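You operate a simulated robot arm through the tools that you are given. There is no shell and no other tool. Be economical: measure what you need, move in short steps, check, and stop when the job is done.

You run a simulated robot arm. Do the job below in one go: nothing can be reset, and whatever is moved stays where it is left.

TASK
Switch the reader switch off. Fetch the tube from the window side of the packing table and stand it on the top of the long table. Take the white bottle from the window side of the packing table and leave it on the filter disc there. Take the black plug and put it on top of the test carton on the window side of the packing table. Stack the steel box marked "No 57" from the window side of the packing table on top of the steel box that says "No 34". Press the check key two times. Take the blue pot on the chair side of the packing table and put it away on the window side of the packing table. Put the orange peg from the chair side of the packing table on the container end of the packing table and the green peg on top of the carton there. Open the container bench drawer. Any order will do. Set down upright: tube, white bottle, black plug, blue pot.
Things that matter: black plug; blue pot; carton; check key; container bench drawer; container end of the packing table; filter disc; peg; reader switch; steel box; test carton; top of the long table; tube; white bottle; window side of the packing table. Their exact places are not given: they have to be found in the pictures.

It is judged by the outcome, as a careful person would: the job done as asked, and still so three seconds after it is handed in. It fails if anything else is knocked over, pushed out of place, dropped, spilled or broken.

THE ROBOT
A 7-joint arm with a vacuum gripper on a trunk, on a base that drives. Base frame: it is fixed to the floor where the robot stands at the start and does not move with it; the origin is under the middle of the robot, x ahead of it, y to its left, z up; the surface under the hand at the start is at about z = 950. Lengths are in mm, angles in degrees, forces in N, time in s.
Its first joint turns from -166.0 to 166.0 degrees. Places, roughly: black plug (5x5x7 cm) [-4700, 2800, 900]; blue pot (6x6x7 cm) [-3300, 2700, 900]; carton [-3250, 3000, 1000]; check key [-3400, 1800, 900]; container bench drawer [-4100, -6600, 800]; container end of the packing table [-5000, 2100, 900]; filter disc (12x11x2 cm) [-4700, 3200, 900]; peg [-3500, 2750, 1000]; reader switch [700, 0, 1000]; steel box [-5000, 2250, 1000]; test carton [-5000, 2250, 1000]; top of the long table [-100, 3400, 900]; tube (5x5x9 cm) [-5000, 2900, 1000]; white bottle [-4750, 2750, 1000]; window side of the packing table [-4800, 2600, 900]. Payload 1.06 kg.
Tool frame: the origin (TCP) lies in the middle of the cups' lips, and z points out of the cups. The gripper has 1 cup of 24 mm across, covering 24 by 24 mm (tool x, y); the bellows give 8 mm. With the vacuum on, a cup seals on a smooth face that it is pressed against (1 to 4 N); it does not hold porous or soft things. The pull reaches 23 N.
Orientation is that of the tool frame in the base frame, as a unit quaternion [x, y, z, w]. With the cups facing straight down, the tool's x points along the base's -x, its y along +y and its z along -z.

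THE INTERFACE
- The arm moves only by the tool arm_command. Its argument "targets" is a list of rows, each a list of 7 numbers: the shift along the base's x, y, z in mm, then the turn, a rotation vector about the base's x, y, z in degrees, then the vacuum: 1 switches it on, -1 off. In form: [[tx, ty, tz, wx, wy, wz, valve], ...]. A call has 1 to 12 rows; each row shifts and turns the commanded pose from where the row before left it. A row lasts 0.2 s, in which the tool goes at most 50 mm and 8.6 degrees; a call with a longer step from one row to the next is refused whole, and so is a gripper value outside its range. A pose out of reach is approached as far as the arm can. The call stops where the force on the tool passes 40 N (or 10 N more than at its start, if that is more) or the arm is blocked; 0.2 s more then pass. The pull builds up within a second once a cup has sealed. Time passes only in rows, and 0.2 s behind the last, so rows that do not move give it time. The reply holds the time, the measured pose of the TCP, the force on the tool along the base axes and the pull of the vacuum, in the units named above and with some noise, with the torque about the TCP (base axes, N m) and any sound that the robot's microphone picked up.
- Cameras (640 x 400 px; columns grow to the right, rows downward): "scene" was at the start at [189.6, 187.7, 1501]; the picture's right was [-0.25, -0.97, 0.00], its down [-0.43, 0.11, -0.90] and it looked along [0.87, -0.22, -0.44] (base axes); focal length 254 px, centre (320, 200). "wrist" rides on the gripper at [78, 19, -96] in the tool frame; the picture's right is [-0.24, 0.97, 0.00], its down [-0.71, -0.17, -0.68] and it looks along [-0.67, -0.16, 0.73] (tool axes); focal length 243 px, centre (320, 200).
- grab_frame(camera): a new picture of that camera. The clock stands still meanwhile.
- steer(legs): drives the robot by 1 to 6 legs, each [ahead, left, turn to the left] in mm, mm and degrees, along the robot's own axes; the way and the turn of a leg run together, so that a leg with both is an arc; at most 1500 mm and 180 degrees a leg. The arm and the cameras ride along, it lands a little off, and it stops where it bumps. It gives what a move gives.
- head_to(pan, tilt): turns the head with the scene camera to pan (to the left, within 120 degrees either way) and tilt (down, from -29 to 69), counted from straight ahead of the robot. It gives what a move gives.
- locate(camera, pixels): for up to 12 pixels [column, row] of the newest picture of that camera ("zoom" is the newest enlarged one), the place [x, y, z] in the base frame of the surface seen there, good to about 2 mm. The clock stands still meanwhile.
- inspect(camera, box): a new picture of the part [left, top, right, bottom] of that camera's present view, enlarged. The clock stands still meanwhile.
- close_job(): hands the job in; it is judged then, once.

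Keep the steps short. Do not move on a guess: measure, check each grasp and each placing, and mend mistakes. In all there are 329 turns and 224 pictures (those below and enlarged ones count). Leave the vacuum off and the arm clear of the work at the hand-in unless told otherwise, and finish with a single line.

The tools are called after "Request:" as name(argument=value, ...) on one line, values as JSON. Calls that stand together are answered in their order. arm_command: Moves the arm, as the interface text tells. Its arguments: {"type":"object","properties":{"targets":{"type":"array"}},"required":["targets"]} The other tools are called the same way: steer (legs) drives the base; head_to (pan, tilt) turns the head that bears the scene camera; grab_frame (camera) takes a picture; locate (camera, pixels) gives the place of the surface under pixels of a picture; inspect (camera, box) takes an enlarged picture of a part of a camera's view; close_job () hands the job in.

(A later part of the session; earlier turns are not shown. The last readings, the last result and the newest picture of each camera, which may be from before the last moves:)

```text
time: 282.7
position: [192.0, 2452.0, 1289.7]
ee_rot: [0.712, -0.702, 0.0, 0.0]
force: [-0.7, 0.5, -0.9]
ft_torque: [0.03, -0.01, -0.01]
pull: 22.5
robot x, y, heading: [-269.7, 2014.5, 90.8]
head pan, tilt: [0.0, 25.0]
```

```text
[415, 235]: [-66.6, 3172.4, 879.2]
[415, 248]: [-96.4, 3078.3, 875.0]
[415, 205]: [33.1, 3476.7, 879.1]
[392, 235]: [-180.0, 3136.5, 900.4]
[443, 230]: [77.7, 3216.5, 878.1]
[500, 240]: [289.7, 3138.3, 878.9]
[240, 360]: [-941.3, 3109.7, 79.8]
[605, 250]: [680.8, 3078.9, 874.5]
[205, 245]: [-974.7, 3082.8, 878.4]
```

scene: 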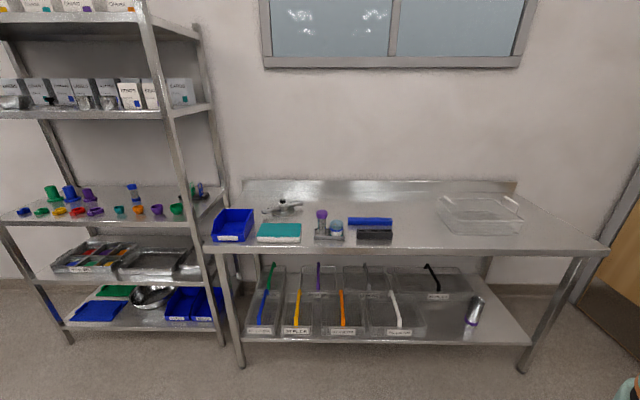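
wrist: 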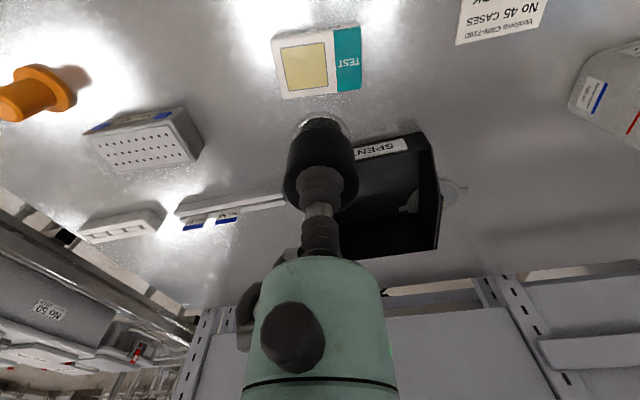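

A free spot is at (10,3290), z 879. I'll drive up to the table.

Request:
steer(legs=[[625, -200, -0.8]])

Request:
head_to(pan=-5, tilt=40)

Request:
grab_frame(camera="scene")

```text
time: 286.2
position: [407.5, 3043.7, 1289.6]
ee_rot: [-0.702, 0.712, 0.001, 0.001]
force: [-0.7, -0.4, -1.2]
ft_torque: [0.0, 0.0, 0.03]
pull: 22.6
robot x, y, heading: [-64.7, 2617.6, 89.3]
head pan, tilt: [0.0, 25.0]
```

```text
time: 287.0
position: [406.7, 3043.8, 1290.0]
ee_rot: [-0.702, 0.712, 0.0, 0.0]
force: [-0.2, -0.1, -2.1]
ft_torque: [-0.02, -0.03, 0.0]
pull: 22.9
robot x, y, heading: [-64.0, 2622.2, 88.9]
head pan, tilt: [-5.0, 40.0]
```

```text
130 pictures are left
```

scene: 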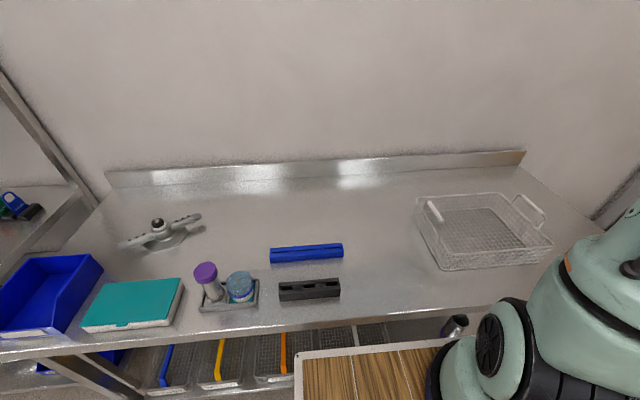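

Request:
locate(camera="scene", pixels=[[385, 250], [340, 290], [343, 250], [418, 265], [380, 270], [440, 268], [385, 215]])

Request:
arm_command(targets=[[-43, 22, 0, 0, 0, 0, 1], [-43, 22, 0, 0, 0, 0, 1], [-43, 22, 0, 0, 0, 0, 1], [-43, 22, 0, 0, 0, 0, 1], [-43, 22, 0, 0, 0, 0, 1], [-43, 22, 0, 0, 0, 0, 1], [-43, 22, 0, 0, 0, 0, 1], [-43, 22, 0, 0, 0, 0, 1], [-40, 22, 0, 0, 0, 0, 1]])

```text
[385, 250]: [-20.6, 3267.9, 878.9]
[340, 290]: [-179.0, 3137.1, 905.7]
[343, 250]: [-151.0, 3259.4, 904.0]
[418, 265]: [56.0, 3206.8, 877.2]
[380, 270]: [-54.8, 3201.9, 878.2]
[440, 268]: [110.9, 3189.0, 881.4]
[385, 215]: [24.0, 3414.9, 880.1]
```

```text
time: 289.0
position: [23.2, 3242.2, 1289.3]
ee_rot: [-0.701, 0.713, 0.001, 0.0]
force: [1.3, 0.3, -0.5]
ft_torque: [0.01, 0.02, 0.01]
pull: 22.9
robot x, y, heading: [-61.9, 2619.5, 89.0]
head pan, tilt: [-5.0, 40.0]
```

Free area confirmed around (−10,3270). I'll shift and lower.

Request:
arm_command(targets=[[-25, 35, 0, 0, 0, 0, 1], [0, 0, -45, 0, 0, 0, 1], [0, 0, -45, 0, 0, 0, 1], [0, 0, -45, 0, 0, 0, 1], [0, 0, -45, 0, 0, 0, 1], [0, 0, -45, 0, 0, 0, 1], [0, 0, -45, 0, 0, 0, 1], [0, 0, -20, 0, 0, 0, 1], [0, 0, -10, 0, 0, 0, 1]])

Request:
grab_frame(camera="wrist")

```text
time: 291.0
position: [-3.0, 3277.8, 991.3]
ee_rot: [-0.702, 0.712, 0.0, 0.0]
force: [0.2, -0.3, -0.7]
ft_torque: [0.0, 0.01, -0.01]
pull: 23.0
robot x, y, heading: [-62.0, 2620.0, 89.2]
head pan, tilt: [-5.0, 40.0]
```

```text
129 pictures are left
```

wrist: 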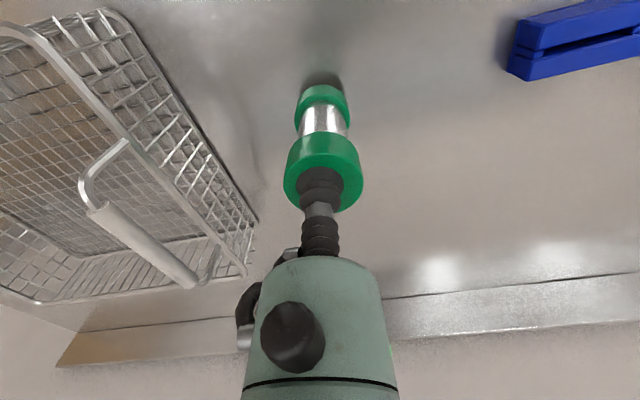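

Request:
arm_command(targets=[[0, 0, -10, 0, 0, 0, 1], [0, 0, -4, 0, 0, 0, 1], [0, 0, -2, 0, 0, 0, 1], [0, 0, -2, 0, 0, 0, 1]])

```text
time: 292.0
position: [-2.5, 3276.3, 972.2]
ee_rot: [-0.703, 0.711, 0.001, 0.001]
force: [0.8, -0.2, 9.5]
ft_torque: [-0.02, -0.04, -0.01]
pull: 22.5
robot x, y, heading: [-64.1, 2622.8, 89.3]
head pan, tilt: [-5.0, 40.0]
```

Contact. I'll ease, release, rise.

Request:
arm_command(targets=[[0, 0, 1, 0, 0, 0, 1], [0, 0, 0, 0, 0, 0, -1], [0, 0, 0, 0, 0, 0, -1], [0, 0, 0, 0, 0, 0, -1], [0, 0, 0, 0, 0, 0, -1], [0, 0, 0, 0, 0, 0, -1], [0, 0, 4, 0, 0, 0, -1], [0, 0, 15, 0, 0, 0, -1], [0, 0, 45, 0, 0, 0, -1], [0, 0, 45, 0, 0, 0, -1], [0, 0, 45, 0, 0, 0, -1], [0, 0, 45, 0, 0, 0, -1]])

Request:
grab_frame(camera="scene")

```text
time: 294.6
position: [-1.3, 3273.1, 1167.4]
ee_rot: [-0.703, 0.711, 0.0, 0.0]
force: [0.2, -0.1, 0.2]
ft_torque: [-0.03, 0.04, 0.04]
pull: 0.0
robot x, y, heading: [-64.2, 2619.2, 89.1]
head pan, tilt: [-5.0, 40.0]
```

```text
128 pictures are left
```

scene: 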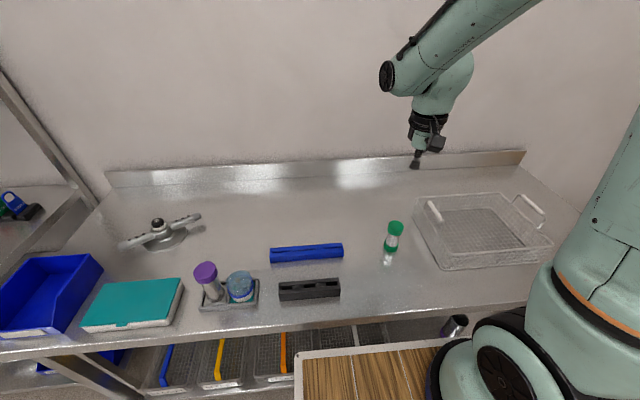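

The tube stands upright on the long table. Next I'll drive back to the chair side for the blue pot.

Request:
arm_command(targets=[[0, 0, 45, 0, 0, 0, -1], [0, 0, 45, 0, 0, 0, -1], [0, -40, 25, 0, 0, 0, -1]])

Request:
steer(legs=[[-600, 0, 0], [0, 0, 90.9], [1400, 0, 0], [690, -800, 0]])

Request:
head_to(pan=5, tilt=35)

Request:
grab_frame(camera="scene")

```text
time: 295.4
position: [-0.7, 3234.5, 1286.0]
ee_rot: [-0.702, 0.712, 0.001, 0.001]
force: [-0.3, 1.0, -0.6]
ft_torque: [-0.02, -0.03, -0.01]
pull: 0.0
robot x, y, heading: [-65.4, 2621.5, 89.3]
head pan, tilt: [-5.0, 40.0]
```

```text
time: 314.3
position: [-2783.1, 2946.7, 1284.4]
ee_rot: [1.0, -0.009, -0.001, 0.0]
force: [0.0, 0.4, 0.2]
ft_torque: [-0.03, 0.04, -0.02]
pull: 0.0
robot x, y, heading: [-2167.6, 2880.1, 179.0]
head pan, tilt: [-5.0, 40.0]
```

```text
time: 315.0
position: [-2783.6, 2946.7, 1286.0]
ee_rot: [1.0, -0.009, -0.001, 0.0]
force: [0.4, -0.8, 0.0]
ft_torque: [0.02, -0.02, -0.04]
pull: 0.1
robot x, y, heading: [-2168.4, 2878.0, 178.8]
head pan, tilt: [5.0, 35.0]
```

```text
127 pictures are left
```

scene: 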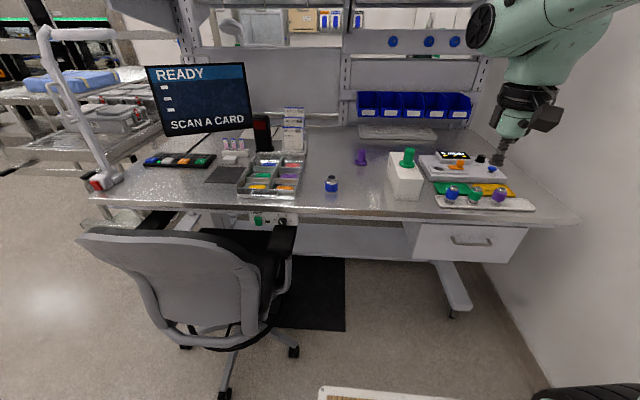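

Request:
steer(legs=[[510, 60, 1]])

Request:
arm_command(targets=[[5, -45, 0, 0, 0, 0, -1], [5, -45, 0, 0, 0, 0, -1], [5, -45, 0, 0, 0, 0, -1], [5, -45, 0, 0, 0, 0, -1], [5, -45, -30, 0, 0, 0, -1]])

Request:
grab_frame(camera="wrist")

```text
time: 318.0
position: [-3297.2, 2889.2, 1285.6]
ee_rot: [1.0, -0.006, -0.001, 0.0]
force: [-0.3, -0.1, 0.8]
ft_torque: [0.01, -0.02, 0.0]
pull: 0.1
robot x, y, heading: [-2678.9, 2825.5, 179.4]
head pan, tilt: [5.0, 35.0]
```

```text
refused: row 5 steps farther than a row can; nothing moved
```

```text
126 pictures are left
```

wrist: 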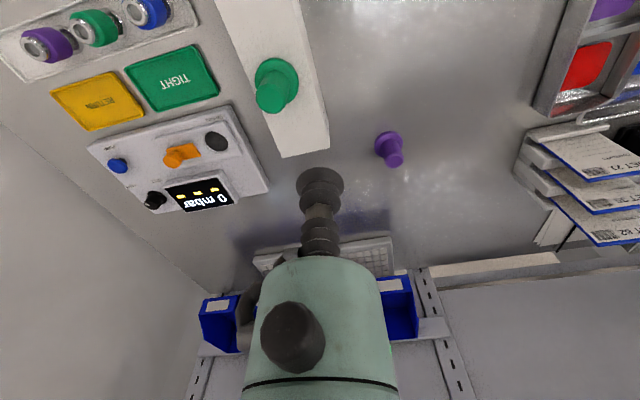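

Request:
arm_command(targets=[[6, -40, 0, 0, 0, 0, -1], [6, -40, 0, 0, 0, 0, -1], [6, -40, 0, 0, 0, 0, -1], [6, -40, 0, 0, 0, 0, -1], [5, -41, 0, 0, 0, 0, -1], [5, -41, 0, 0, 0, 0, -1], [0, 0, -46, 0, 0, 0, -1], [0, 0, -46, 0, 0, 0, -1], [0, 0, -46, 0, 0, 0, -1], [0, 0, -46, 0, 0, 0, -1], [0, 0, -46, 0, 0, 0, -1]])

Request:
inspect(camera="wrist", box=[270, 60, 370, 150])

```text
time: 320.4
position: [-3262.3, 2646.5, 1056.5]
ee_rot: [1.0, -0.006, -0.001, 0.0]
force: [0.3, -0.3, 0.3]
ft_torque: [-0.01, -0.02, 0.02]
pull: 0.1
robot x, y, heading: [-2681.5, 2830.4, 179.4]
head pan, tilt: [5.0, 35.0]
```

```text
4.44 times, centred on (320, 105) of wrist
```

zoom: 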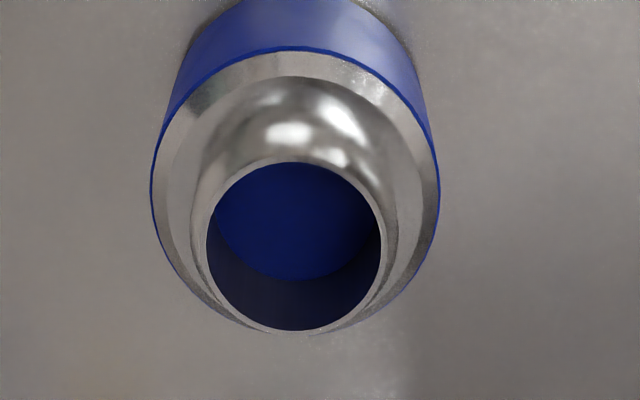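

Request:
locate(camera="zoom", pixels=[[295, 200], [260, 220], [330, 220], [295, 240], [295, 265], [295, 180], [295, 290], [295, 158], [295, 330], [207, 245], [383, 245], [295, 310]])

```text
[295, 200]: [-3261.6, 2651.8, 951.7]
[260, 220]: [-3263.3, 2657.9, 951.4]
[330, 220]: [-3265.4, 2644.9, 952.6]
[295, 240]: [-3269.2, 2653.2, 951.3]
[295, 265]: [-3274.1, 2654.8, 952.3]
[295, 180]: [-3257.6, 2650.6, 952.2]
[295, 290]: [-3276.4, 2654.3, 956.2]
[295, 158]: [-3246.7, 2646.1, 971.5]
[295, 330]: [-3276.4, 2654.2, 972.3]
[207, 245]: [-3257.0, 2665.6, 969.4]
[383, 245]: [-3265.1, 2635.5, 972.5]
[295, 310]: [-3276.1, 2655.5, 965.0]
```

The pot's inner floor is flat at z≈951.8, and its mouth centre is (−3261.3,2650.3), 31 mm across. I'll align carefully and check just above the rim.

Request:
arm_command(targets=[[1, 3, -40, 0, 0, 0, -1], [0, 0, -30, 0, 0, 0, -1], [0, 0, 0, 0, 0, 0, -1]])

Request:
inspect(camera="wrist", box=[270, 100, 370, 200])

Request:
arm_command(targets=[[0, 0, 0, 0, 0, 0, -1]])

Request:
arm_command(targets=[[0, 0, 0, 0, 0, 0, -1]])

```text
time: 321.2
position: [-3261.9, 2651.1, 984.9]
ee_rot: [1.0, -0.006, 0.0, 0.0]
force: [-0.1, -0.2, 0.0]
ft_torque: [0.02, -0.01, 0.0]
pull: 0.0
robot x, y, heading: [-2684.2, 2828.3, 179.5]
head pan, tilt: [5.0, 35.0]
```

```text
4.00 times, centred on (320, 150) of wrist
```

zoom: 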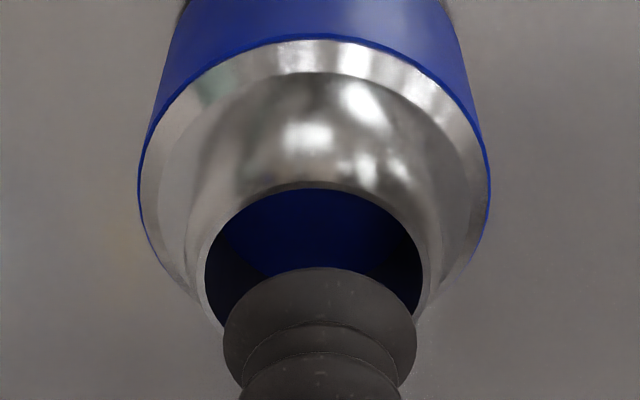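

```text
time: 321.6
position: [-3262.4, 2650.8, 985.5]
ee_rot: [1.0, -0.004, -0.001, 0.0]
force: [-0.1, 0.4, 0.1]
ft_torque: [-0.02, 0.02, 0.01]
pull: 0.1
robot x, y, heading: [-2684.7, 2826.1, 179.4]
head pan, tilt: [5.0, 35.0]
```

```text
time: 322.0
position: [-3262.3, 2651.1, 986.1]
ee_rot: [1.0, -0.005, 0.0, -0.001]
force: [-0.1, -0.1, -0.4]
ft_torque: [-0.03, 0.01, -0.03]
pull: 0.0
robot x, y, heading: [-2682.1, 2825.6, 179.4]
head pan, tilt: [5.0, 35.0]
```

Aligned within 1 mm. I'll lower into the mouth gently with vacuum on.

Request:
arm_command(targets=[[0.8, -0.3, -15, 0, 0, 0, -1], [0, 0, -10, 0, 0, 0, 1], [0, 0, -5, 0, 0, 0, 1]])

```text
time: 322.8
position: [-3263.0, 2650.3, 955.8]
ee_rot: [1.0, -0.004, -0.002, 0.0]
force: [0.4, 0.3, 0.5]
ft_torque: [-0.02, 0.01, -0.02]
pull: 0.0
robot x, y, heading: [-2683.3, 2825.7, 179.3]
head pan, tilt: [5.0, 35.0]
```

Request:
arm_command(targets=[[0, 0, -3, 0, 0, 0, 1], [0, 0, -2, 0, 0, 0, 1], [0, 0, -1, 0, 0, 0, 1], [0, 0, 0, 0, 0, 0, 1], [0, 0, 0, 0, 0, 0, 1], [0, 0, 0, 0, 0, 0, 1]])

```text
time: 324.2
position: [-3261.3, 2650.4, 950.2]
ee_rot: [1.0, -0.005, -0.001, 0.0]
force: [0.1, 0.7, -0.3]
ft_torque: [-0.04, -0.01, -0.01]
pull: 0.1
robot x, y, heading: [-2685.5, 2831.3, 179.5]
head pan, tilt: [5.0, 35.0]
```

Request:
arm_command(targets=[[0, 0, -1.5, 0, 0, 0, 1], [0, 0, -1, 0, 0, 0, 1], [0, 0, 0, 0, 0, 0, 1], [0, 0, 0, 0, 0, 0, 1], [0, 0, 0, 0, 0, 0, 1]])

```text
time: 325.4
position: [-3260.5, 2649.5, 946.2]
ee_rot: [1.0, -0.006, -0.001, 0.0]
force: [0.2, 0.3, -0.1]
ft_torque: [-0.03, -0.02, -0.02]
pull: 0.1
robot x, y, heading: [-2680.2, 2827.2, 179.3]
head pan, tilt: [5.0, 35.0]
```

Request:
arm_command(targets=[[0, 0, -1.5, 0, 0, 0, 1], [0, 0, -1.5, 0, 0, 0, 1], [0, 0, -1.5, 0, 0, 0, 1], [0, 0, 0, 0, 0, 0, 1]])

Request:
inspect(camera="scene", box=[300, 190, 370, 270])

Request:
inspect(camera="wrist", box=[270, 100, 370, 200])

```text
time: 326.4
position: [-3260.4, 2649.5, 942.6]
ee_rot: [1.0, -0.006, -0.001, 0.0]
force: [-0.6, 0.6, 1.2]
ft_torque: [-0.01, -0.03, 0.02]
pull: 0.1
robot x, y, heading: [-2679.6, 2826.4, 179.4]
head pan, tilt: [5.0, 35.0]
```

```text
5.00 times, centred on (335, 230) of scene
```

zoom: 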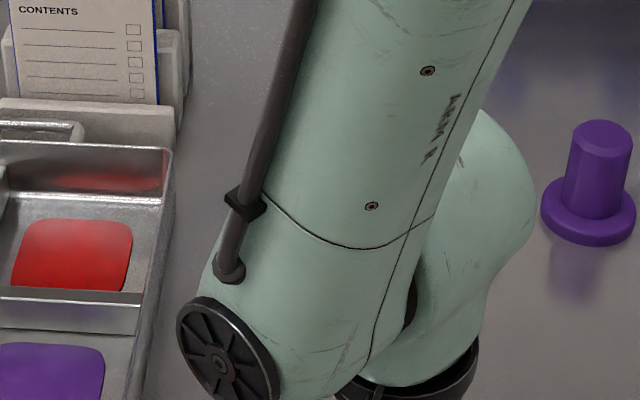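

```text
4.00 times, centred on (320, 150) of wrist
```

zoom: 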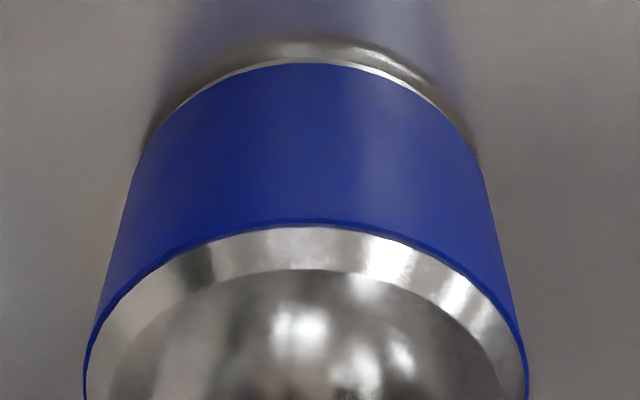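

The cup is inside with no clear contact yet (1.2 N). A bit further with a force check.

Request:
arm_command(targets=[[0, 0, -1.5, 0, 0, 0, 1], [0, 0, -1.5, 0, 0, 0, 1], [0, 0, 0, 0, 0, 0, 1], [0, 0, 0, 0, 0, 0, 1]])

```text
time: 327.4
position: [-3260.3, 2649.8, 939.7]
ee_rot: [1.0, -0.005, -0.001, 0.0]
force: [-0.2, 0.8, 0.2]
ft_torque: [-0.02, -0.03, -0.01]
pull: 22.7
robot x, y, heading: [-2686.4, 2829.2, 179.2]
head pan, tilt: [5.0, 35.0]
```

Sealed now (22.7 N). I'll lift gently and check.

Request:
arm_command(targets=[[0, 0, 5, 0, 0, 0, 1], [0, 0, 10, 0, 0, 0, 1], [0, 0, 20, 0, 0, 0, 1], [0, 0, 30, 0, 0, 0, 1], [0, 0, 30, 0, 0, 0, 1], [0, 0, 0, 0, 0, 0, 1]])

Request:
grab_frame(camera="wrist")

```text
time: 328.8
position: [-3259.3, 2650.0, 1036.5]
ee_rot: [1.0, -0.005, -0.001, -0.001]
force: [-0.7, -0.5, -2.2]
ft_torque: [0.01, -0.04, 0.01]
pull: 22.4
robot x, y, heading: [-2681.5, 2827.9, 179.5]
head pan, tilt: [5.0, 35.0]
```

```text
121 pictures are left
```

wrist: 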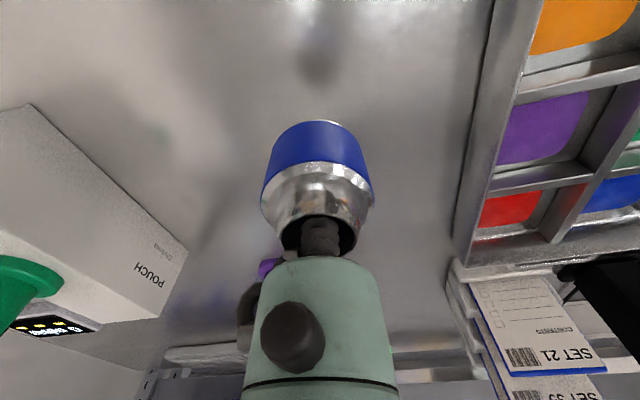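

The pot hangs securely. I'll raise it and drive the same way round to the window side.

Request:
arm_command(targets=[[0, 0, 45, 0, 0, 0, 1], [0, 0, 45, 0, 0, 0, 1], [0, 0, 45, 0, 0, 0, 1], [0, 0, 45, 0, 0, 0, 1], [0, 0, 45, 0, 0, 0, 1], [0, 0, 30, 0, 0, 0, 1], [0, 45, 0, 0, 0, 0, 1], [0, 45, 0, 0, 0, 0, 1], [0, 40, 0, 0, 0, 0, 1]])

Request:
steer(legs=[[-560, 0, 0.5], [0, 1300, 0], [0, 1270, 0]])

```text
time: 330.8
position: [-3262.1, 2777.6, 1290.1]
ee_rot: [1.0, -0.004, -0.001, 0.0]
force: [-0.5, -0.2, -2.2]
ft_torque: [0.0, 0.01, -0.04]
pull: 22.9
robot x, y, heading: [-2678.3, 2828.5, 179.6]
head pan, tilt: [5.0, 35.0]
```

```text
time: 346.2
position: [-2806.2, 208.7, 1290.1]
ee_rot: [1.0, -0.024, -0.001, 0.0]
force: [0.1, -0.9, -1.9]
ft_torque: [0.0, 0.0, -0.01]
pull: 22.7
robot x, y, heading: [-2224.1, 235.0, 177.2]
head pan, tilt: [5.0, 35.0]
```

Request:
steer(legs=[[1300, 30, 2.8], [750, 0, 0], [0, 0, 90], [0, 0, 90], [-1390, 0, 0]])

```text
time: 370.6
position: [-5075.3, 207.9, 1290.7]
ee_rot: [-0.04, 0.999, 0.0, 0.001]
force: [-0.1, -0.4, -2.4]
ft_torque: [0.02, -0.01, -0.02]
pull: 23.0
robot x, y, heading: [-5650.7, 107.9, 4.4]
head pan, tilt: [5.0, 35.0]
```

Request:
steer(legs=[[0, 640, -4.4], [0, 640, 0], [-170, 0, 0]])

Request:
arm_command(targets=[[-17, -45, 0, 0, 0, 0, 1], [-17, -45, 0, 0, 0, 0, 1], [-17, -45, 0, 0, 0, 0, 1], [-17, -45, 0, 0, 0, 0, 1], [-17, -45, 0, 0, 0, 0, 1], [-17, -45, 0, 0, 0, 0, 1], [-17, -45, 0, 0, 0, 0, 1], [-17, -45, 0, 0, 0, 0, 1], [-17, -45, 0, 0, 0, 0, 1], [-10, -45, 0, 0, 0, 0, 1]])

```text
time: 378.4
position: [-5274.9, 1440.5, 1291.4]
ee_rot: [-0.007, 1.0, 0.0, 0.002]
force: [-0.2, -1.1, -2.6]
ft_torque: [-0.01, 0.03, -0.03]
pull: 22.5
robot x, y, heading: [-5852.0, 1377.3, 1.0]
head pan, tilt: [5.0, 35.0]
```

```text
time: 380.6
position: [-5440.4, 986.8, 1288.7]
ee_rot: [-0.008, 1.0, 0.0, 0.0]
force: [-0.2, 0.0, -1.6]
ft_torque: [0.03, -0.03, 0.04]
pull: 23.1
robot x, y, heading: [-5852.5, 1374.9, 1.0]
head pan, tilt: [5.0, 35.0]
```

Request:
steer(legs=[[20, 1080, -1]])

Request:
arm_command(targets=[[17, 41, 0, 0, 0, 0, 1], [17, 41, 0, 0, 0, 0, 1], [17, 41, 0, 0, 0, 0, 1], [17, 41, 0, 0, 0, 0, 1], [17, 41, 0, 0, 0, 0, 1], [17, 41, 0, 0, 0, 0, 1], [17, 41, 0, 0, 0, 0, 1], [17, 41, 0, 0, 0, 0, 1], [17, 41, 0, 0, 0, 0, 1], [17, 41, 0, 0, 0, 0, 1]])

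Request:
head_to(pan=0, tilt=35)

Request:
grab_frame(camera="scene")

```text
time: 386.1
position: [-5428.1, 2040.9, 1289.4]
ee_rot: [0.009, 1.0, 0.0, 0.001]
force: [0.3, 0.2, -2.8]
ft_torque: [-0.04, 0.01, 0.03]
pull: 22.5
robot x, y, heading: [-5830.2, 2445.5, -1.0]
head pan, tilt: [5.0, 35.0]
```

```text
time: 388.3
position: [-5259.2, 2454.0, 1291.4]
ee_rot: [0.009, 1.0, 0.0, 0.001]
force: [-0.8, 0.4, -2.1]
ft_torque: [0.02, -0.04, -0.03]
pull: 22.5
robot x, y, heading: [-5829.9, 2440.3, -1.2]
head pan, tilt: [5.0, 35.0]
```

```text
time: 388.9
position: [-5258.9, 2453.1, 1291.0]
ee_rot: [0.009, 1.0, -0.001, 0.001]
force: [0.6, 0.0, -2.7]
ft_torque: [0.02, 0.03, -0.02]
pull: 22.4
robot x, y, heading: [-5832.4, 2446.2, -1.2]
head pan, tilt: [0.0, 35.0]
```

```text
120 pictures are left
```

scene: 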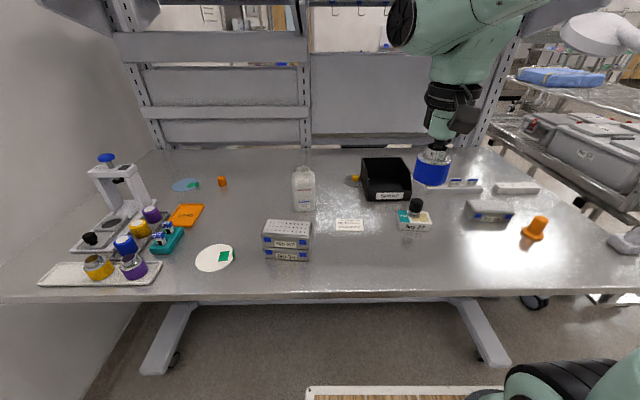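

All items are in place. I'll drive in, then set the pot at about (−5070,2480), between the stack and the test carton.

Request:
steer(legs=[[195, 0, 1.2]])

Request:
grab_frame(camera="wrist")

Request:
grab_frame(camera="scene")

```text
time: 390.5
position: [-5069.7, 2463.9, 1291.2]
ee_rot: [-0.001, 1.0, 0.0, 0.001]
force: [0.4, -0.8, -2.1]
ft_torque: [0.04, 0.02, -0.03]
pull: 23.2
robot x, y, heading: [-5638.8, 2442.8, 0.2]
head pan, tilt: [0.0, 35.0]
```

```text
119 pictures are left
```

wrist: 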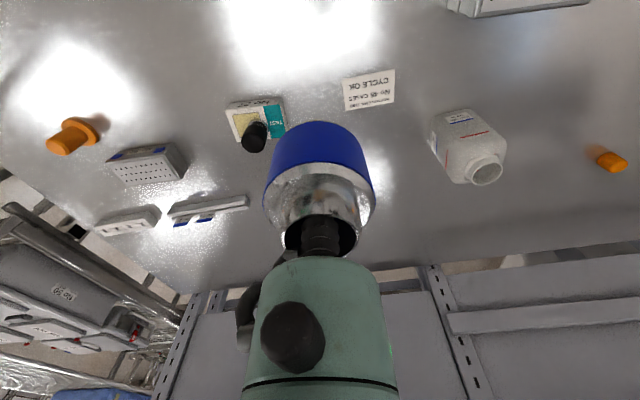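

```text
118 pictures are left
```

scene: 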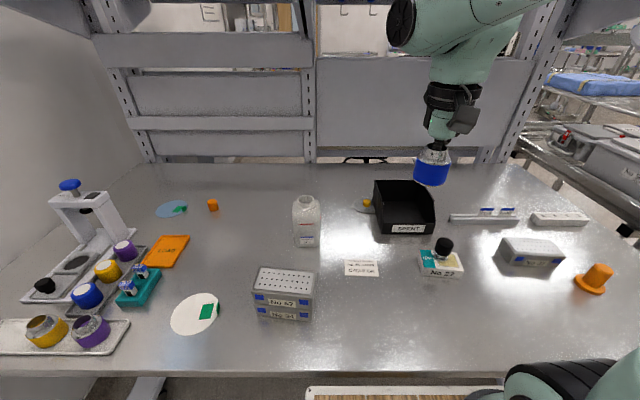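

Request:
arm_command(targets=[[5, 12, -44, 0, 0, 0, 1], [0, 0, -46, 0, 0, 0, 1], [0, 0, -46, 0, 0, 0, 1], [0, 0, -46, 0, 0, 0, 1], [0, 0, -46, 0, 0, 0, 1], [0, 0, -46, 0, 0, 0, 1], [0, 0, -40, 0, 0, 0, 1], [0, 0, -15, 0, 0, 0, 1], [0, 0, 0, 0, 0, 0, 1]])

Request:
grab_frame(camera="wrist")

```text
time: 392.5
position: [-5066.2, 2473.7, 963.0]
ee_rot: [0.0, 1.0, 0.001, 0.0]
force: [0.0, 0.0, -1.6]
ft_torque: [-0.01, 0.03, -0.01]
pull: 22.8
robot x, y, heading: [-5644.6, 2444.7, 0.2]
head pan, tilt: [0.0, 35.0]
```

```text
117 pictures are left
```

wrist: 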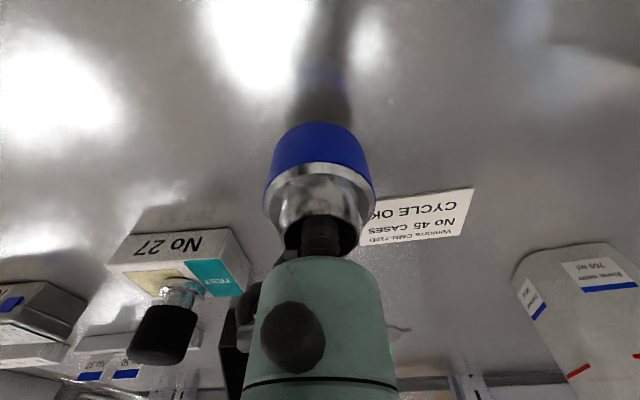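

Request:
arm_command(targets=[[0, 0, -14, 0, 0, 0, 1], [0, 0, -4, 0, 0, 0, 1], [0, 0, -2, 0, 0, 0, 1], [0, 0, -2, 0, 0, 0, 1]])

```text
time: 393.5
position: [-5066.6, 2474.9, 938.7]
ee_rot: [-0.001, 1.0, 0.0, 0.001]
force: [0.0, 0.3, 2.5]
ft_torque: [0.09, 0.06, -0.01]
pull: 23.4
robot x, y, heading: [-5641.1, 2442.0, 0.1]
head pan, tilt: [0.0, 35.0]
```

Contact. I'll release and rise straight out of the neck.

Request:
arm_command(targets=[[0, 0, 0, 0, 0, 0, -1], [0, 0, 0, 0, 0, 0, -1], [0, 0, 0, 0, 0, 0, -1], [0, 0, 0, 0, 0, 0, -1], [0, 0, 0, 0, 0, 0, -1], [0, 0, 3, 0, 0, 0, -1], [0, 0, 10, 0, 0, 0, -1], [0, 0, 20, 0, 0, 0, -1], [0, 0, 30, 0, 0, 0, -1], [0, 0, 40, 0, 0, 0, -1], [0, 0, 40, 0, 0, 0, -1]])

Request:
grab_frame(camera="wrist")

```text
time: 395.9
position: [-5065.1, 2475.8, 1082.8]
ee_rot: [0.0, 1.0, 0.0, -0.001]
force: [1.2, -1.2, -0.3]
ft_torque: [0.0, 0.03, -0.01]
pull: 0.0
robot x, y, heading: [-5641.8, 2441.7, -0.1]
head pan, tilt: [0.0, 35.0]
```

```text
116 pictures are left
```

wrist: 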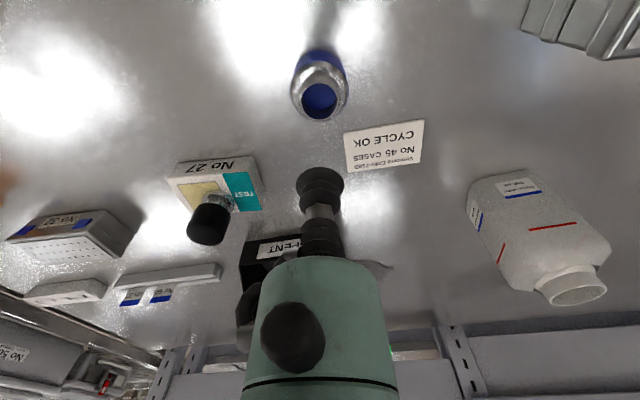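

The pot stands well. Now the bottle: I'll rise, shift the base to y≈2950, and in free air test turning the tool sideways (pointing −y).

Request:
arm_command(targets=[[0, 0, 45, 0, 0, 0, -1], [0, 0, 45, 0, 0, 0, -1], [0, 0, 45, 0, 0, 0, -1], [0, 0, 45, 0, 0, 0, -1], [0, 0, 30, 0, 0, 0, -1]])

Request:
steer(legs=[[20, 510, 0.3]])

Request:
arm_command(targets=[[30, 0, 0, -8.2, 0, 0, -1], [30, 0, 0, -8.2, 0, 0, -1], [30, 0, 0, -8.2, 0, 0, -1], [0, 0, 0, -8.2, 0, 0, -1], [0, 0, 0, -8.2, 0, 0, -1], [0, 0, 0, -8.2, 0, 0, -1], [0, 0, 0, -8.2, 0, 0, -1], [0, 0, 0, -8.2, 0, 0, -1], [0, 0, 0, -8.2, 0, 0, -1], [0, 0, 0, -8.2, 0, 0, -1], [0, 0, 0, -8, 0, 0, -1]])

Request:
grab_frame(camera="scene")

```text
time: 397.1
position: [-5063.8, 2476.6, 1293.0]
ee_rot: [-0.002, 1.0, 0.0, 0.001]
force: [0.3, -0.7, 0.9]
ft_torque: [-0.04, 0.0, 0.01]
pull: 0.0
robot x, y, heading: [-5641.7, 2441.2, 0.1]
head pan, tilt: [0.0, 35.0]
```

```text
time: 400.1
position: [-5046.0, 2990.8, 1292.6]
ee_rot: [-0.005, 1.0, 0.0, 0.001]
force: [-0.3, -0.2, -0.5]
ft_torque: [0.0, 0.02, -0.02]
pull: 0.1
robot x, y, heading: [-5623.6, 2952.3, 0.7]
head pan, tilt: [0.0, 35.0]
```

```text
time: 402.5
position: [-4958.4, 2990.0, 1292.8]
ee_rot: [0.005, -0.706, 0.708, 0.003]
force: [-0.1, 0.4, 0.5]
ft_torque: [-0.01, 0.02, 0.03]
pull: 0.1
robot x, y, heading: [-5623.6, 2955.0, 0.4]
head pan, tilt: [0.0, 35.0]
```

```text
115 pictures are left
```

scene: 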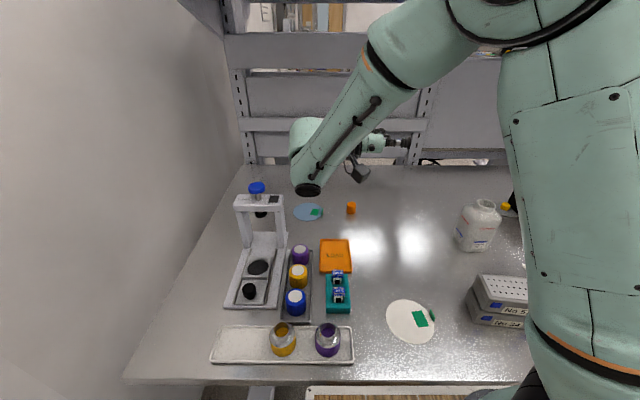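

The sideways pose is reachable. I'll measure how low the wrist housing hangs relative to the cup.

Request:
locate(camera="scene", pixels=[[308, 190], [300, 180], [325, 180], [295, 140], [355, 178], [400, 143], [375, 150], [340, 170], [365, 140]])

Request:
grab_frame(camera="wrist")

```text
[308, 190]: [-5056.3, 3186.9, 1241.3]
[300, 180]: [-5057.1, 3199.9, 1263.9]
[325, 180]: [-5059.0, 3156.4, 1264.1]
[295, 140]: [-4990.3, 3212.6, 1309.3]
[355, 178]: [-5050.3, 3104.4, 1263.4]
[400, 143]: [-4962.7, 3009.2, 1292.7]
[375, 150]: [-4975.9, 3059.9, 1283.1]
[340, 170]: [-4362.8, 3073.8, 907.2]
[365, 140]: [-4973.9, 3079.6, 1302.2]
```

```text
114 pictures are left
```

wrist: 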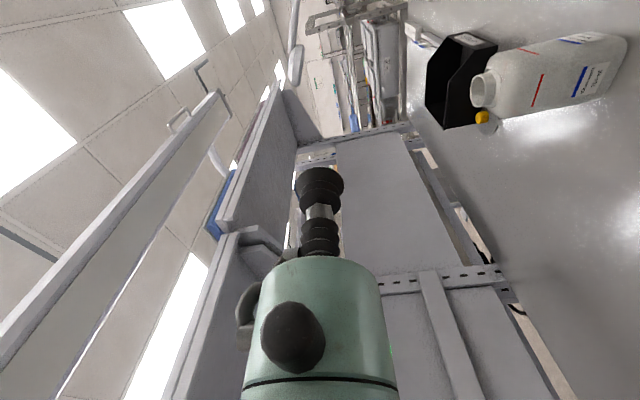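

The wrist hangs about 55–65 mm below the cup axis, so gripping at z≈990 is feasible. I'll test the placing direction too (yaw +110°) in free air.

Request:
arm_command(targets=[[20, 0, 0, 0, 0, 8.4, -1], [20, 0, 0, 0, 0, 8.4, -1], [20, 0, 0, 0, 0, 8.4, -1], [20, 0, 0, 0, 0, 8.4, -1], [20, 0, 0, 0, 0, 8.4, -1], [20, 0, 0, 0, 0, 8.4, -1], [20, 0, 0, 0, 0, 8.4, -1], [0, 0, 0, 0, 0, 8.4, -1], [0, 0, 0, 0, 0, 8.4, -1], [0, 0, 0, 0, 0, 8.4, -1], [0, 0, 0, 0, 0, 8.4, -1], [0, 0, 0, 0, 0, 8.4, -1]])

Request:
grab_frame(camera="scene")

```text
time: 405.1
position: [-4817.5, 2990.6, 1293.2]
ee_rot: [0.476, -0.523, 0.527, -0.471]
force: [-0.7, 0.2, -0.1]
ft_torque: [-0.01, 0.0, -0.04]
pull: 0.0
out of reach, approached as far as the arm can: row 11, 12
robot x, y, heading: [-5626.6, 2949.9, 0.3]
head pan, tilt: [0.0, 35.0]
```

```text
113 pictures are left
```

scene: 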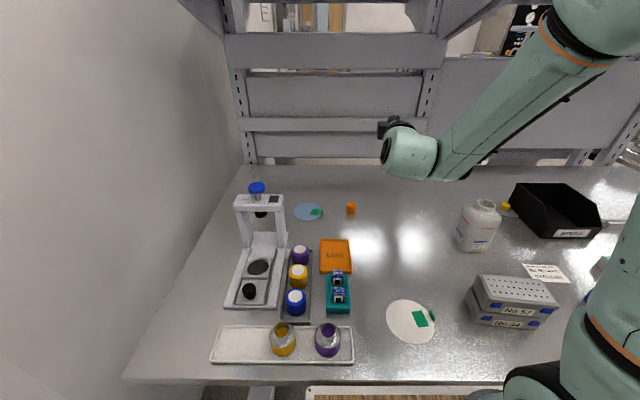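

Yaw is limited to about −6° relative to straight ahead here; from a base at lower y it gains ≈+25°, giving an approach clear of the device. I'll turn back to −y, then shift the base to y≈2700, and measure the pots near the disc.

Request:
locate(camera="scene", pixels=[[300, 248], [309, 255], [298, 268], [308, 272], [338, 270], [285, 235], [284, 210], [350, 240], [387, 150], [410, 178], [460, 178]])

Request:
arm_command(targets=[[0, 0, 0, 0, 0, -8.4, -1], [0, 0, 0, 0, 0, -8.4, -1], [0, 0, 0, 0, 0, -8.4, -1], [0, 0, 0, 0, 0, -8.4, -1], [0, 0, 0, 0, 0, -8.4, -1], [-10, 0, 0, 0, 0, -8.4, -1], [-10, 0, 0, 0, 0, -8.4, -1], [-10, 0, 0, 0, 0, -8.4, -1], [-10, 0, 0, 0, 0, -8.4, -1], [-10, 0, 0, 0, 0, -8.4, -1], [-10, 0, 0, 0, 0, -8.4, -1], [-10, 0, 0, 0, 0, -8.4, -1]])

Request:
steer(legs=[[0, -250, -0.4]])

Request:
grab_frame(camera="scene")

```text
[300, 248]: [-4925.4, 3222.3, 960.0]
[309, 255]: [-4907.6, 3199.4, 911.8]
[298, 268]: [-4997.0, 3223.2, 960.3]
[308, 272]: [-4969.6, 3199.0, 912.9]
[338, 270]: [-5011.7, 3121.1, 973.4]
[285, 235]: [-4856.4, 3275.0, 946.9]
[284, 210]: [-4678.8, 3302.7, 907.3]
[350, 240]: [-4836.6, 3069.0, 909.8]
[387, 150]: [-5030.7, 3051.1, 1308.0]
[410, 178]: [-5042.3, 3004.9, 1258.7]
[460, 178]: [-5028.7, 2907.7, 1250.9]
```

```text
time: 407.7
position: [-4885.7, 2989.5, 1292.7]
ee_rot: [0.101, 0.7, -0.699, -0.107]
force: [0.2, -0.1, -0.2]
ft_torque: [0.0, 0.02, -0.01]
pull: 0.0
robot x, y, heading: [-5618.2, 2951.5, 0.2]
head pan, tilt: [0.0, 35.0]
```

```text
time: 409.5
position: [-4883.7, 2744.4, 1291.7]
ee_rot: [0.098, 0.7, -0.699, -0.104]
force: [0.1, -0.5, 0.1]
ft_torque: [0.0, 0.01, 0.0]
pull: 0.0
robot x, y, heading: [-5619.3, 2702.8, 0.5]
head pan, tilt: [0.0, 35.0]
```

```text
112 pictures are left
```

scene: 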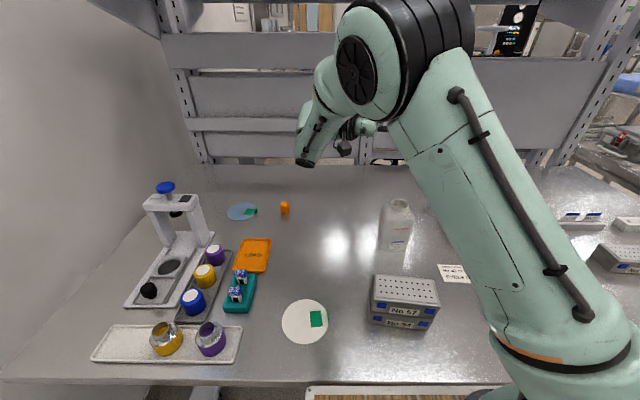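

The tool now points about −106°; I'll correct by +16.5°. First I'll measure the bottle's +y face.

Request:
inspect(camera="scene", box=[365, 190, 425, 260])

Request:
arm_command(targets=[[0, 46, 0, 0, 0, 8.25, -1], [0, 46, 0, 0, 0, 8.25, -1], [10, 0, 0, 0, 0, 0, -1]])

```text
5.71 times, centred on (395, 225) of scene
```

zoom: 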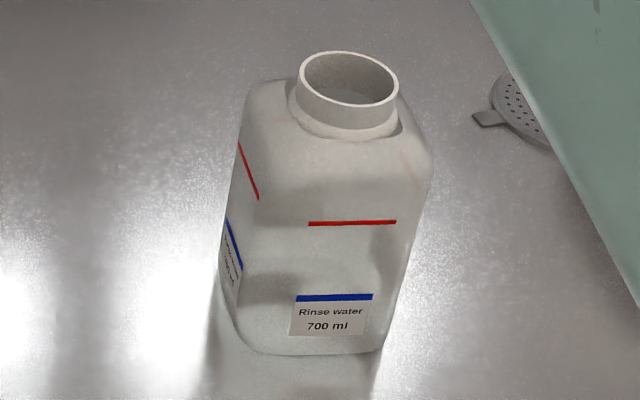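

```text
time: 410.3
position: [-4875.1, 2837.7, 1291.4]
ee_rot: [-0.004, 0.707, -0.707, -0.003]
force: [0.0, 0.3, -0.6]
ft_torque: [-0.03, 0.02, -0.01]
pull: 0.0
robot x, y, heading: [-5622.0, 2702.6, 0.8]
head pan, tilt: [0.0, 35.0]
```

Request:
locate(camera="zoom", pixels=[[240, 150], [257, 195], [228, 222], [241, 265], [245, 200], [238, 210], [248, 240], [255, 170], [300, 250], [380, 250], [345, 221], [335, 297]])

```text
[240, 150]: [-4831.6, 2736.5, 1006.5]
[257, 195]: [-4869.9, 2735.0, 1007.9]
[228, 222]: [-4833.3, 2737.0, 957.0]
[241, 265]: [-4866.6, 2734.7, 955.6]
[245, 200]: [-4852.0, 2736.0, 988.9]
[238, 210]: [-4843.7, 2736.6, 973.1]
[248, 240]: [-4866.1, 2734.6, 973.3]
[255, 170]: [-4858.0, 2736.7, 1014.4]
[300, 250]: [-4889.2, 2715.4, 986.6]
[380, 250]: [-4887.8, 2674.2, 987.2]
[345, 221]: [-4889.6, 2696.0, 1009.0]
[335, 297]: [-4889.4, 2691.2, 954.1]
```

The +y face spans x −4832..−4870 at y≈2736, yawed 2.3°, with its clean band z 960–1003. I'll move beside it at y≈2800, lower to z 1100 and check the housing height.

Request:
arm_command(targets=[[25, -20, -20, 0, 0, 2.2, -1], [0, -15, -43, 0, 0, 0, -1], [0, 0, -45, 0, 0, 0, -1], [0, 0, -45, 0, 0, 0, -1], [0, 0, -40, 0, 0, 0, -1]])

Request:
grab_frame(camera="scene")

```text
time: 411.5
position: [-4851.8, 2796.4, 1097.5]
ee_rot: [0.016, -0.706, 0.708, -0.011]
force: [0.4, -0.3, 0.6]
ft_torque: [-0.01, -0.01, 0.04]
pull: 0.1
robot x, y, heading: [-5617.2, 2705.0, 0.4]
head pan, tilt: [0.0, 35.0]
```

```text
110 pictures are left
```

scene: 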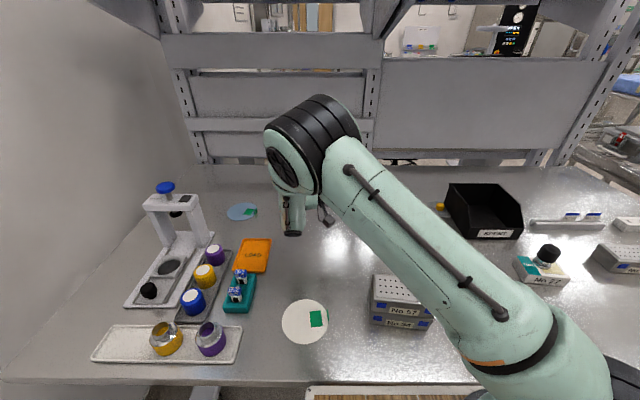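

Request:
locate(camera="scene", pixels=[[293, 232], [290, 220], [325, 225], [300, 190], [370, 240], [410, 280], [450, 310], [400, 220]])

Request:
grab_frame(camera="wrist")

```text
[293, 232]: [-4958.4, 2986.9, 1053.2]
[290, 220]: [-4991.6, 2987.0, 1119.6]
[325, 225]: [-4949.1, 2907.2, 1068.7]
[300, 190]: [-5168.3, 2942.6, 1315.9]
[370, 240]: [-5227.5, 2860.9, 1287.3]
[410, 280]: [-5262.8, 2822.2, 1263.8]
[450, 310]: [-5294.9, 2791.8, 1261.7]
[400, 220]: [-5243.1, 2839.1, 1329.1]
```

```text
109 pictures are left
```

wrist: 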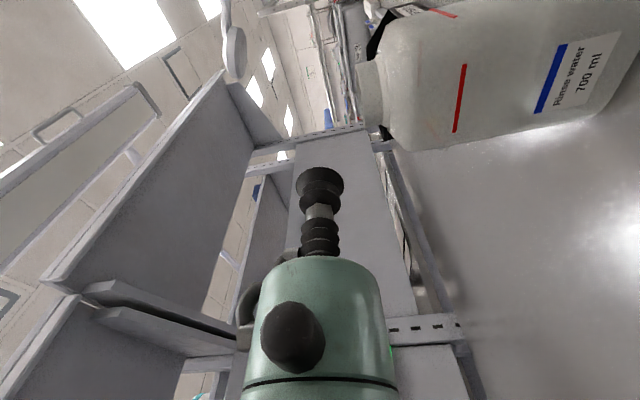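

The lowest housing point is 44 mm below the cup axis, so it's safe. I'll lower to z≈986.

Request:
arm_command(targets=[[1, 0, -40, 0, 0, 0, -1], [1, 0, -40, 0, 0, 0, -1], [0, 0, -31, 0, 0, 0, -1]])

Request:
grab_frame(camera="wrist")

Request:
grab_frame(camera="scene")

```text
time: 412.3
position: [-4848.7, 2798.8, 988.8]
ee_rot: [-0.016, 0.707, -0.707, 0.011]
force: [-0.2, 0.7, 0.2]
ft_torque: [0.04, 0.03, -0.01]
pull: 0.0
robot x, y, heading: [-5619.8, 2701.2, 0.5]
head pan, tilt: [0.0, 35.0]
```

```text
108 pictures are left
```

wrist: 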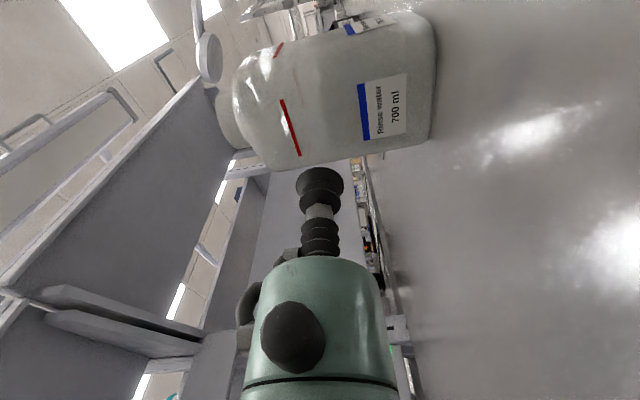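

```text
107 pictures are left
```

scene: 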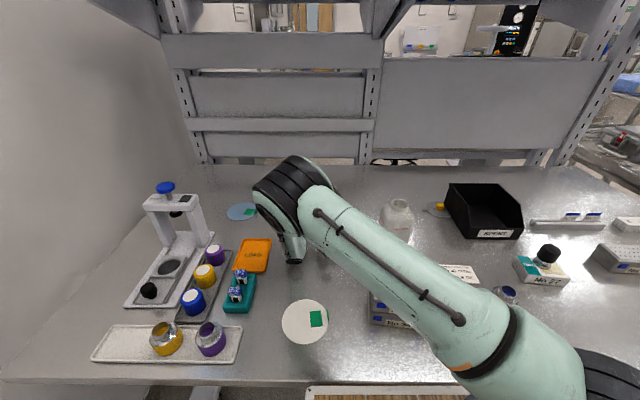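

Request:
locate(camera="scene", pixels=[[373, 292], [395, 310], [360, 280], [295, 262], [440, 340], [415, 225], [400, 208]])

Request:
locate(camera="wrist", pixels=[[320, 100], [320, 120], [320, 140], [290, 120], [350, 100], [310, 80]])

```text
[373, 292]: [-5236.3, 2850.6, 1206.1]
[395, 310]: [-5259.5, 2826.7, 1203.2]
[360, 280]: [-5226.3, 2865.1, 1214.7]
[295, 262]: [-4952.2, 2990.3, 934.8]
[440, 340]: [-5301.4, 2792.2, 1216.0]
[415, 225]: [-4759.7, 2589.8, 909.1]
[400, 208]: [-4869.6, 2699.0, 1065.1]
```

```text
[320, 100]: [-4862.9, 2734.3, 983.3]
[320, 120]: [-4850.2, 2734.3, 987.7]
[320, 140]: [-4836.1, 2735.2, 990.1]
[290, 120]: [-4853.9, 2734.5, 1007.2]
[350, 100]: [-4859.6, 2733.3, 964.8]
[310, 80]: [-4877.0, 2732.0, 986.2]
```

The face is at y≈2734.5. I'll approach to 4 mm, then press gently with vacuum on.

Request:
arm_command(targets=[[0, -40, -2, 0, 0, 0, -1], [0, -18, 0, 0, 0, 0, 1], [0, -2, 0, 0, 0, 0, 1], [0, 0, 0, 0, 0, 0, 1]])

```text
time: 413.3
position: [-4847.1, 2740.5, 985.8]
ee_rot: [0.017, -0.707, 0.707, -0.011]
force: [-0.9, -0.4, 0.4]
ft_torque: [0.0, -0.03, 0.03]
pull: 0.0
robot x, y, heading: [-5617.9, 2704.6, 0.2]
head pan, tilt: [0.0, 35.0]
```

Request:
arm_command(targets=[[0, -2, 0, 0, 0, 0, 1], [0, -1.5, 0, 0, 0, 0, 1], [0, -1.5, 0, 0, 0, 0, 1], [0, 0, 0, 0, 0, 0, 1], [0, 0, 0, 0, 0, 0, 1], [0, 0, 0, 0, 0, 0, 1]])

```text
time: 414.7
position: [-4845.8, 2735.6, 986.0]
ee_rot: [-0.017, 0.707, -0.707, 0.01]
force: [-0.9, 0.5, 0.0]
ft_torque: [0.03, -0.01, -0.01]
pull: 23.0
robot x, y, heading: [-5620.9, 2703.7, 0.9]
head pan, tilt: [0.0, 35.0]
```

Sealed (23 N). I'll lift a few mm and check droop.

Request:
arm_command(targets=[[0, 0, 3, 0, 0, 0, 1], [0, 0, 4, 0, 0, 0, 1], [0, 0, 5, 0, 0, 0, 1], [0, 0, 0, 0, 0, 0, 1], [0, 0, 0, 0, 0, 0, 1]])

Request:
grab_frame(camera="wrist")

```text
time: 415.9
position: [-4846.5, 2736.7, 998.4]
ee_rot: [-0.017, 0.707, -0.707, 0.01]
force: [-0.1, 0.0, -1.0]
ft_torque: [0.01, 0.01, 0.01]
pull: 23.1
robot x, y, heading: [-5622.3, 2701.4, 0.7]
head pan, tilt: [0.0, 35.0]
```

```text
106 pictures are left
```

wrist: 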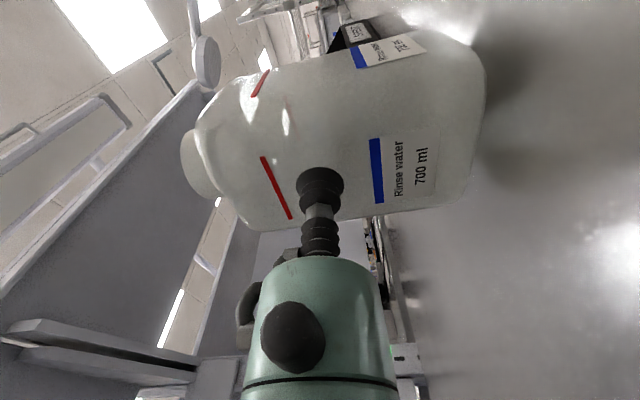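

It holds firmly, with little weight (about 1 N). I'll lift to z 1130 and turn while moving toward the disc.

Request:
arm_command(targets=[[0, 0, 30, 0, 0, 0, 1], [0, 0, 40, 0, 0, 0, 1], [0, 0, 40, 0, 0, 0, 1], [0, 10, 20, 0, 0, 5, 1], [5, 18, 0, 0, 0, 6, 1], [5, 18, 0, 0, 0, 6, 1], [5, 18, 0, 0, 0, 6, 1], [5, 18, 0, 0, 0, 6, 1], [5, 18, 0, 0, 0, 6, 1], [5, 18, 0, 0, 0, 6, 1], [5, 18, 0, 0, 0, 6, 1], [5, 18, 0, 0, 0, 6, 1]])

Request:
grab_frame(camera="scene")

```text
time: 418.5
position: [-4805.6, 2890.3, 1127.5]
ee_rot: [0.331, -0.625, 0.627, -0.326]
force: [0.0, 0.1, -0.4]
ft_torque: [0.0, 0.03, -0.04]
pull: 22.8
robot x, y, heading: [-5624.2, 2702.7, 0.3]
head pan, tilt: [0.0, 35.0]
```

```text
105 pictures are left
```

scene: 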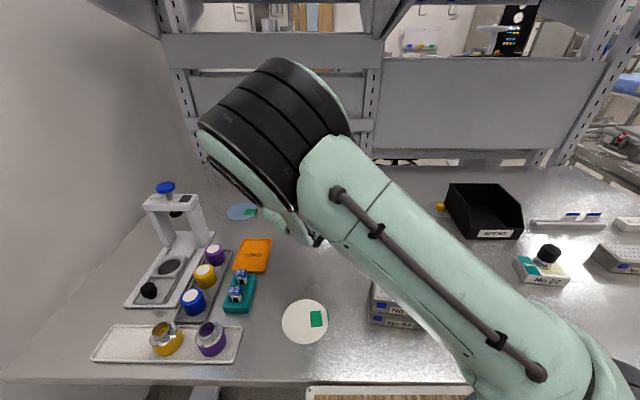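

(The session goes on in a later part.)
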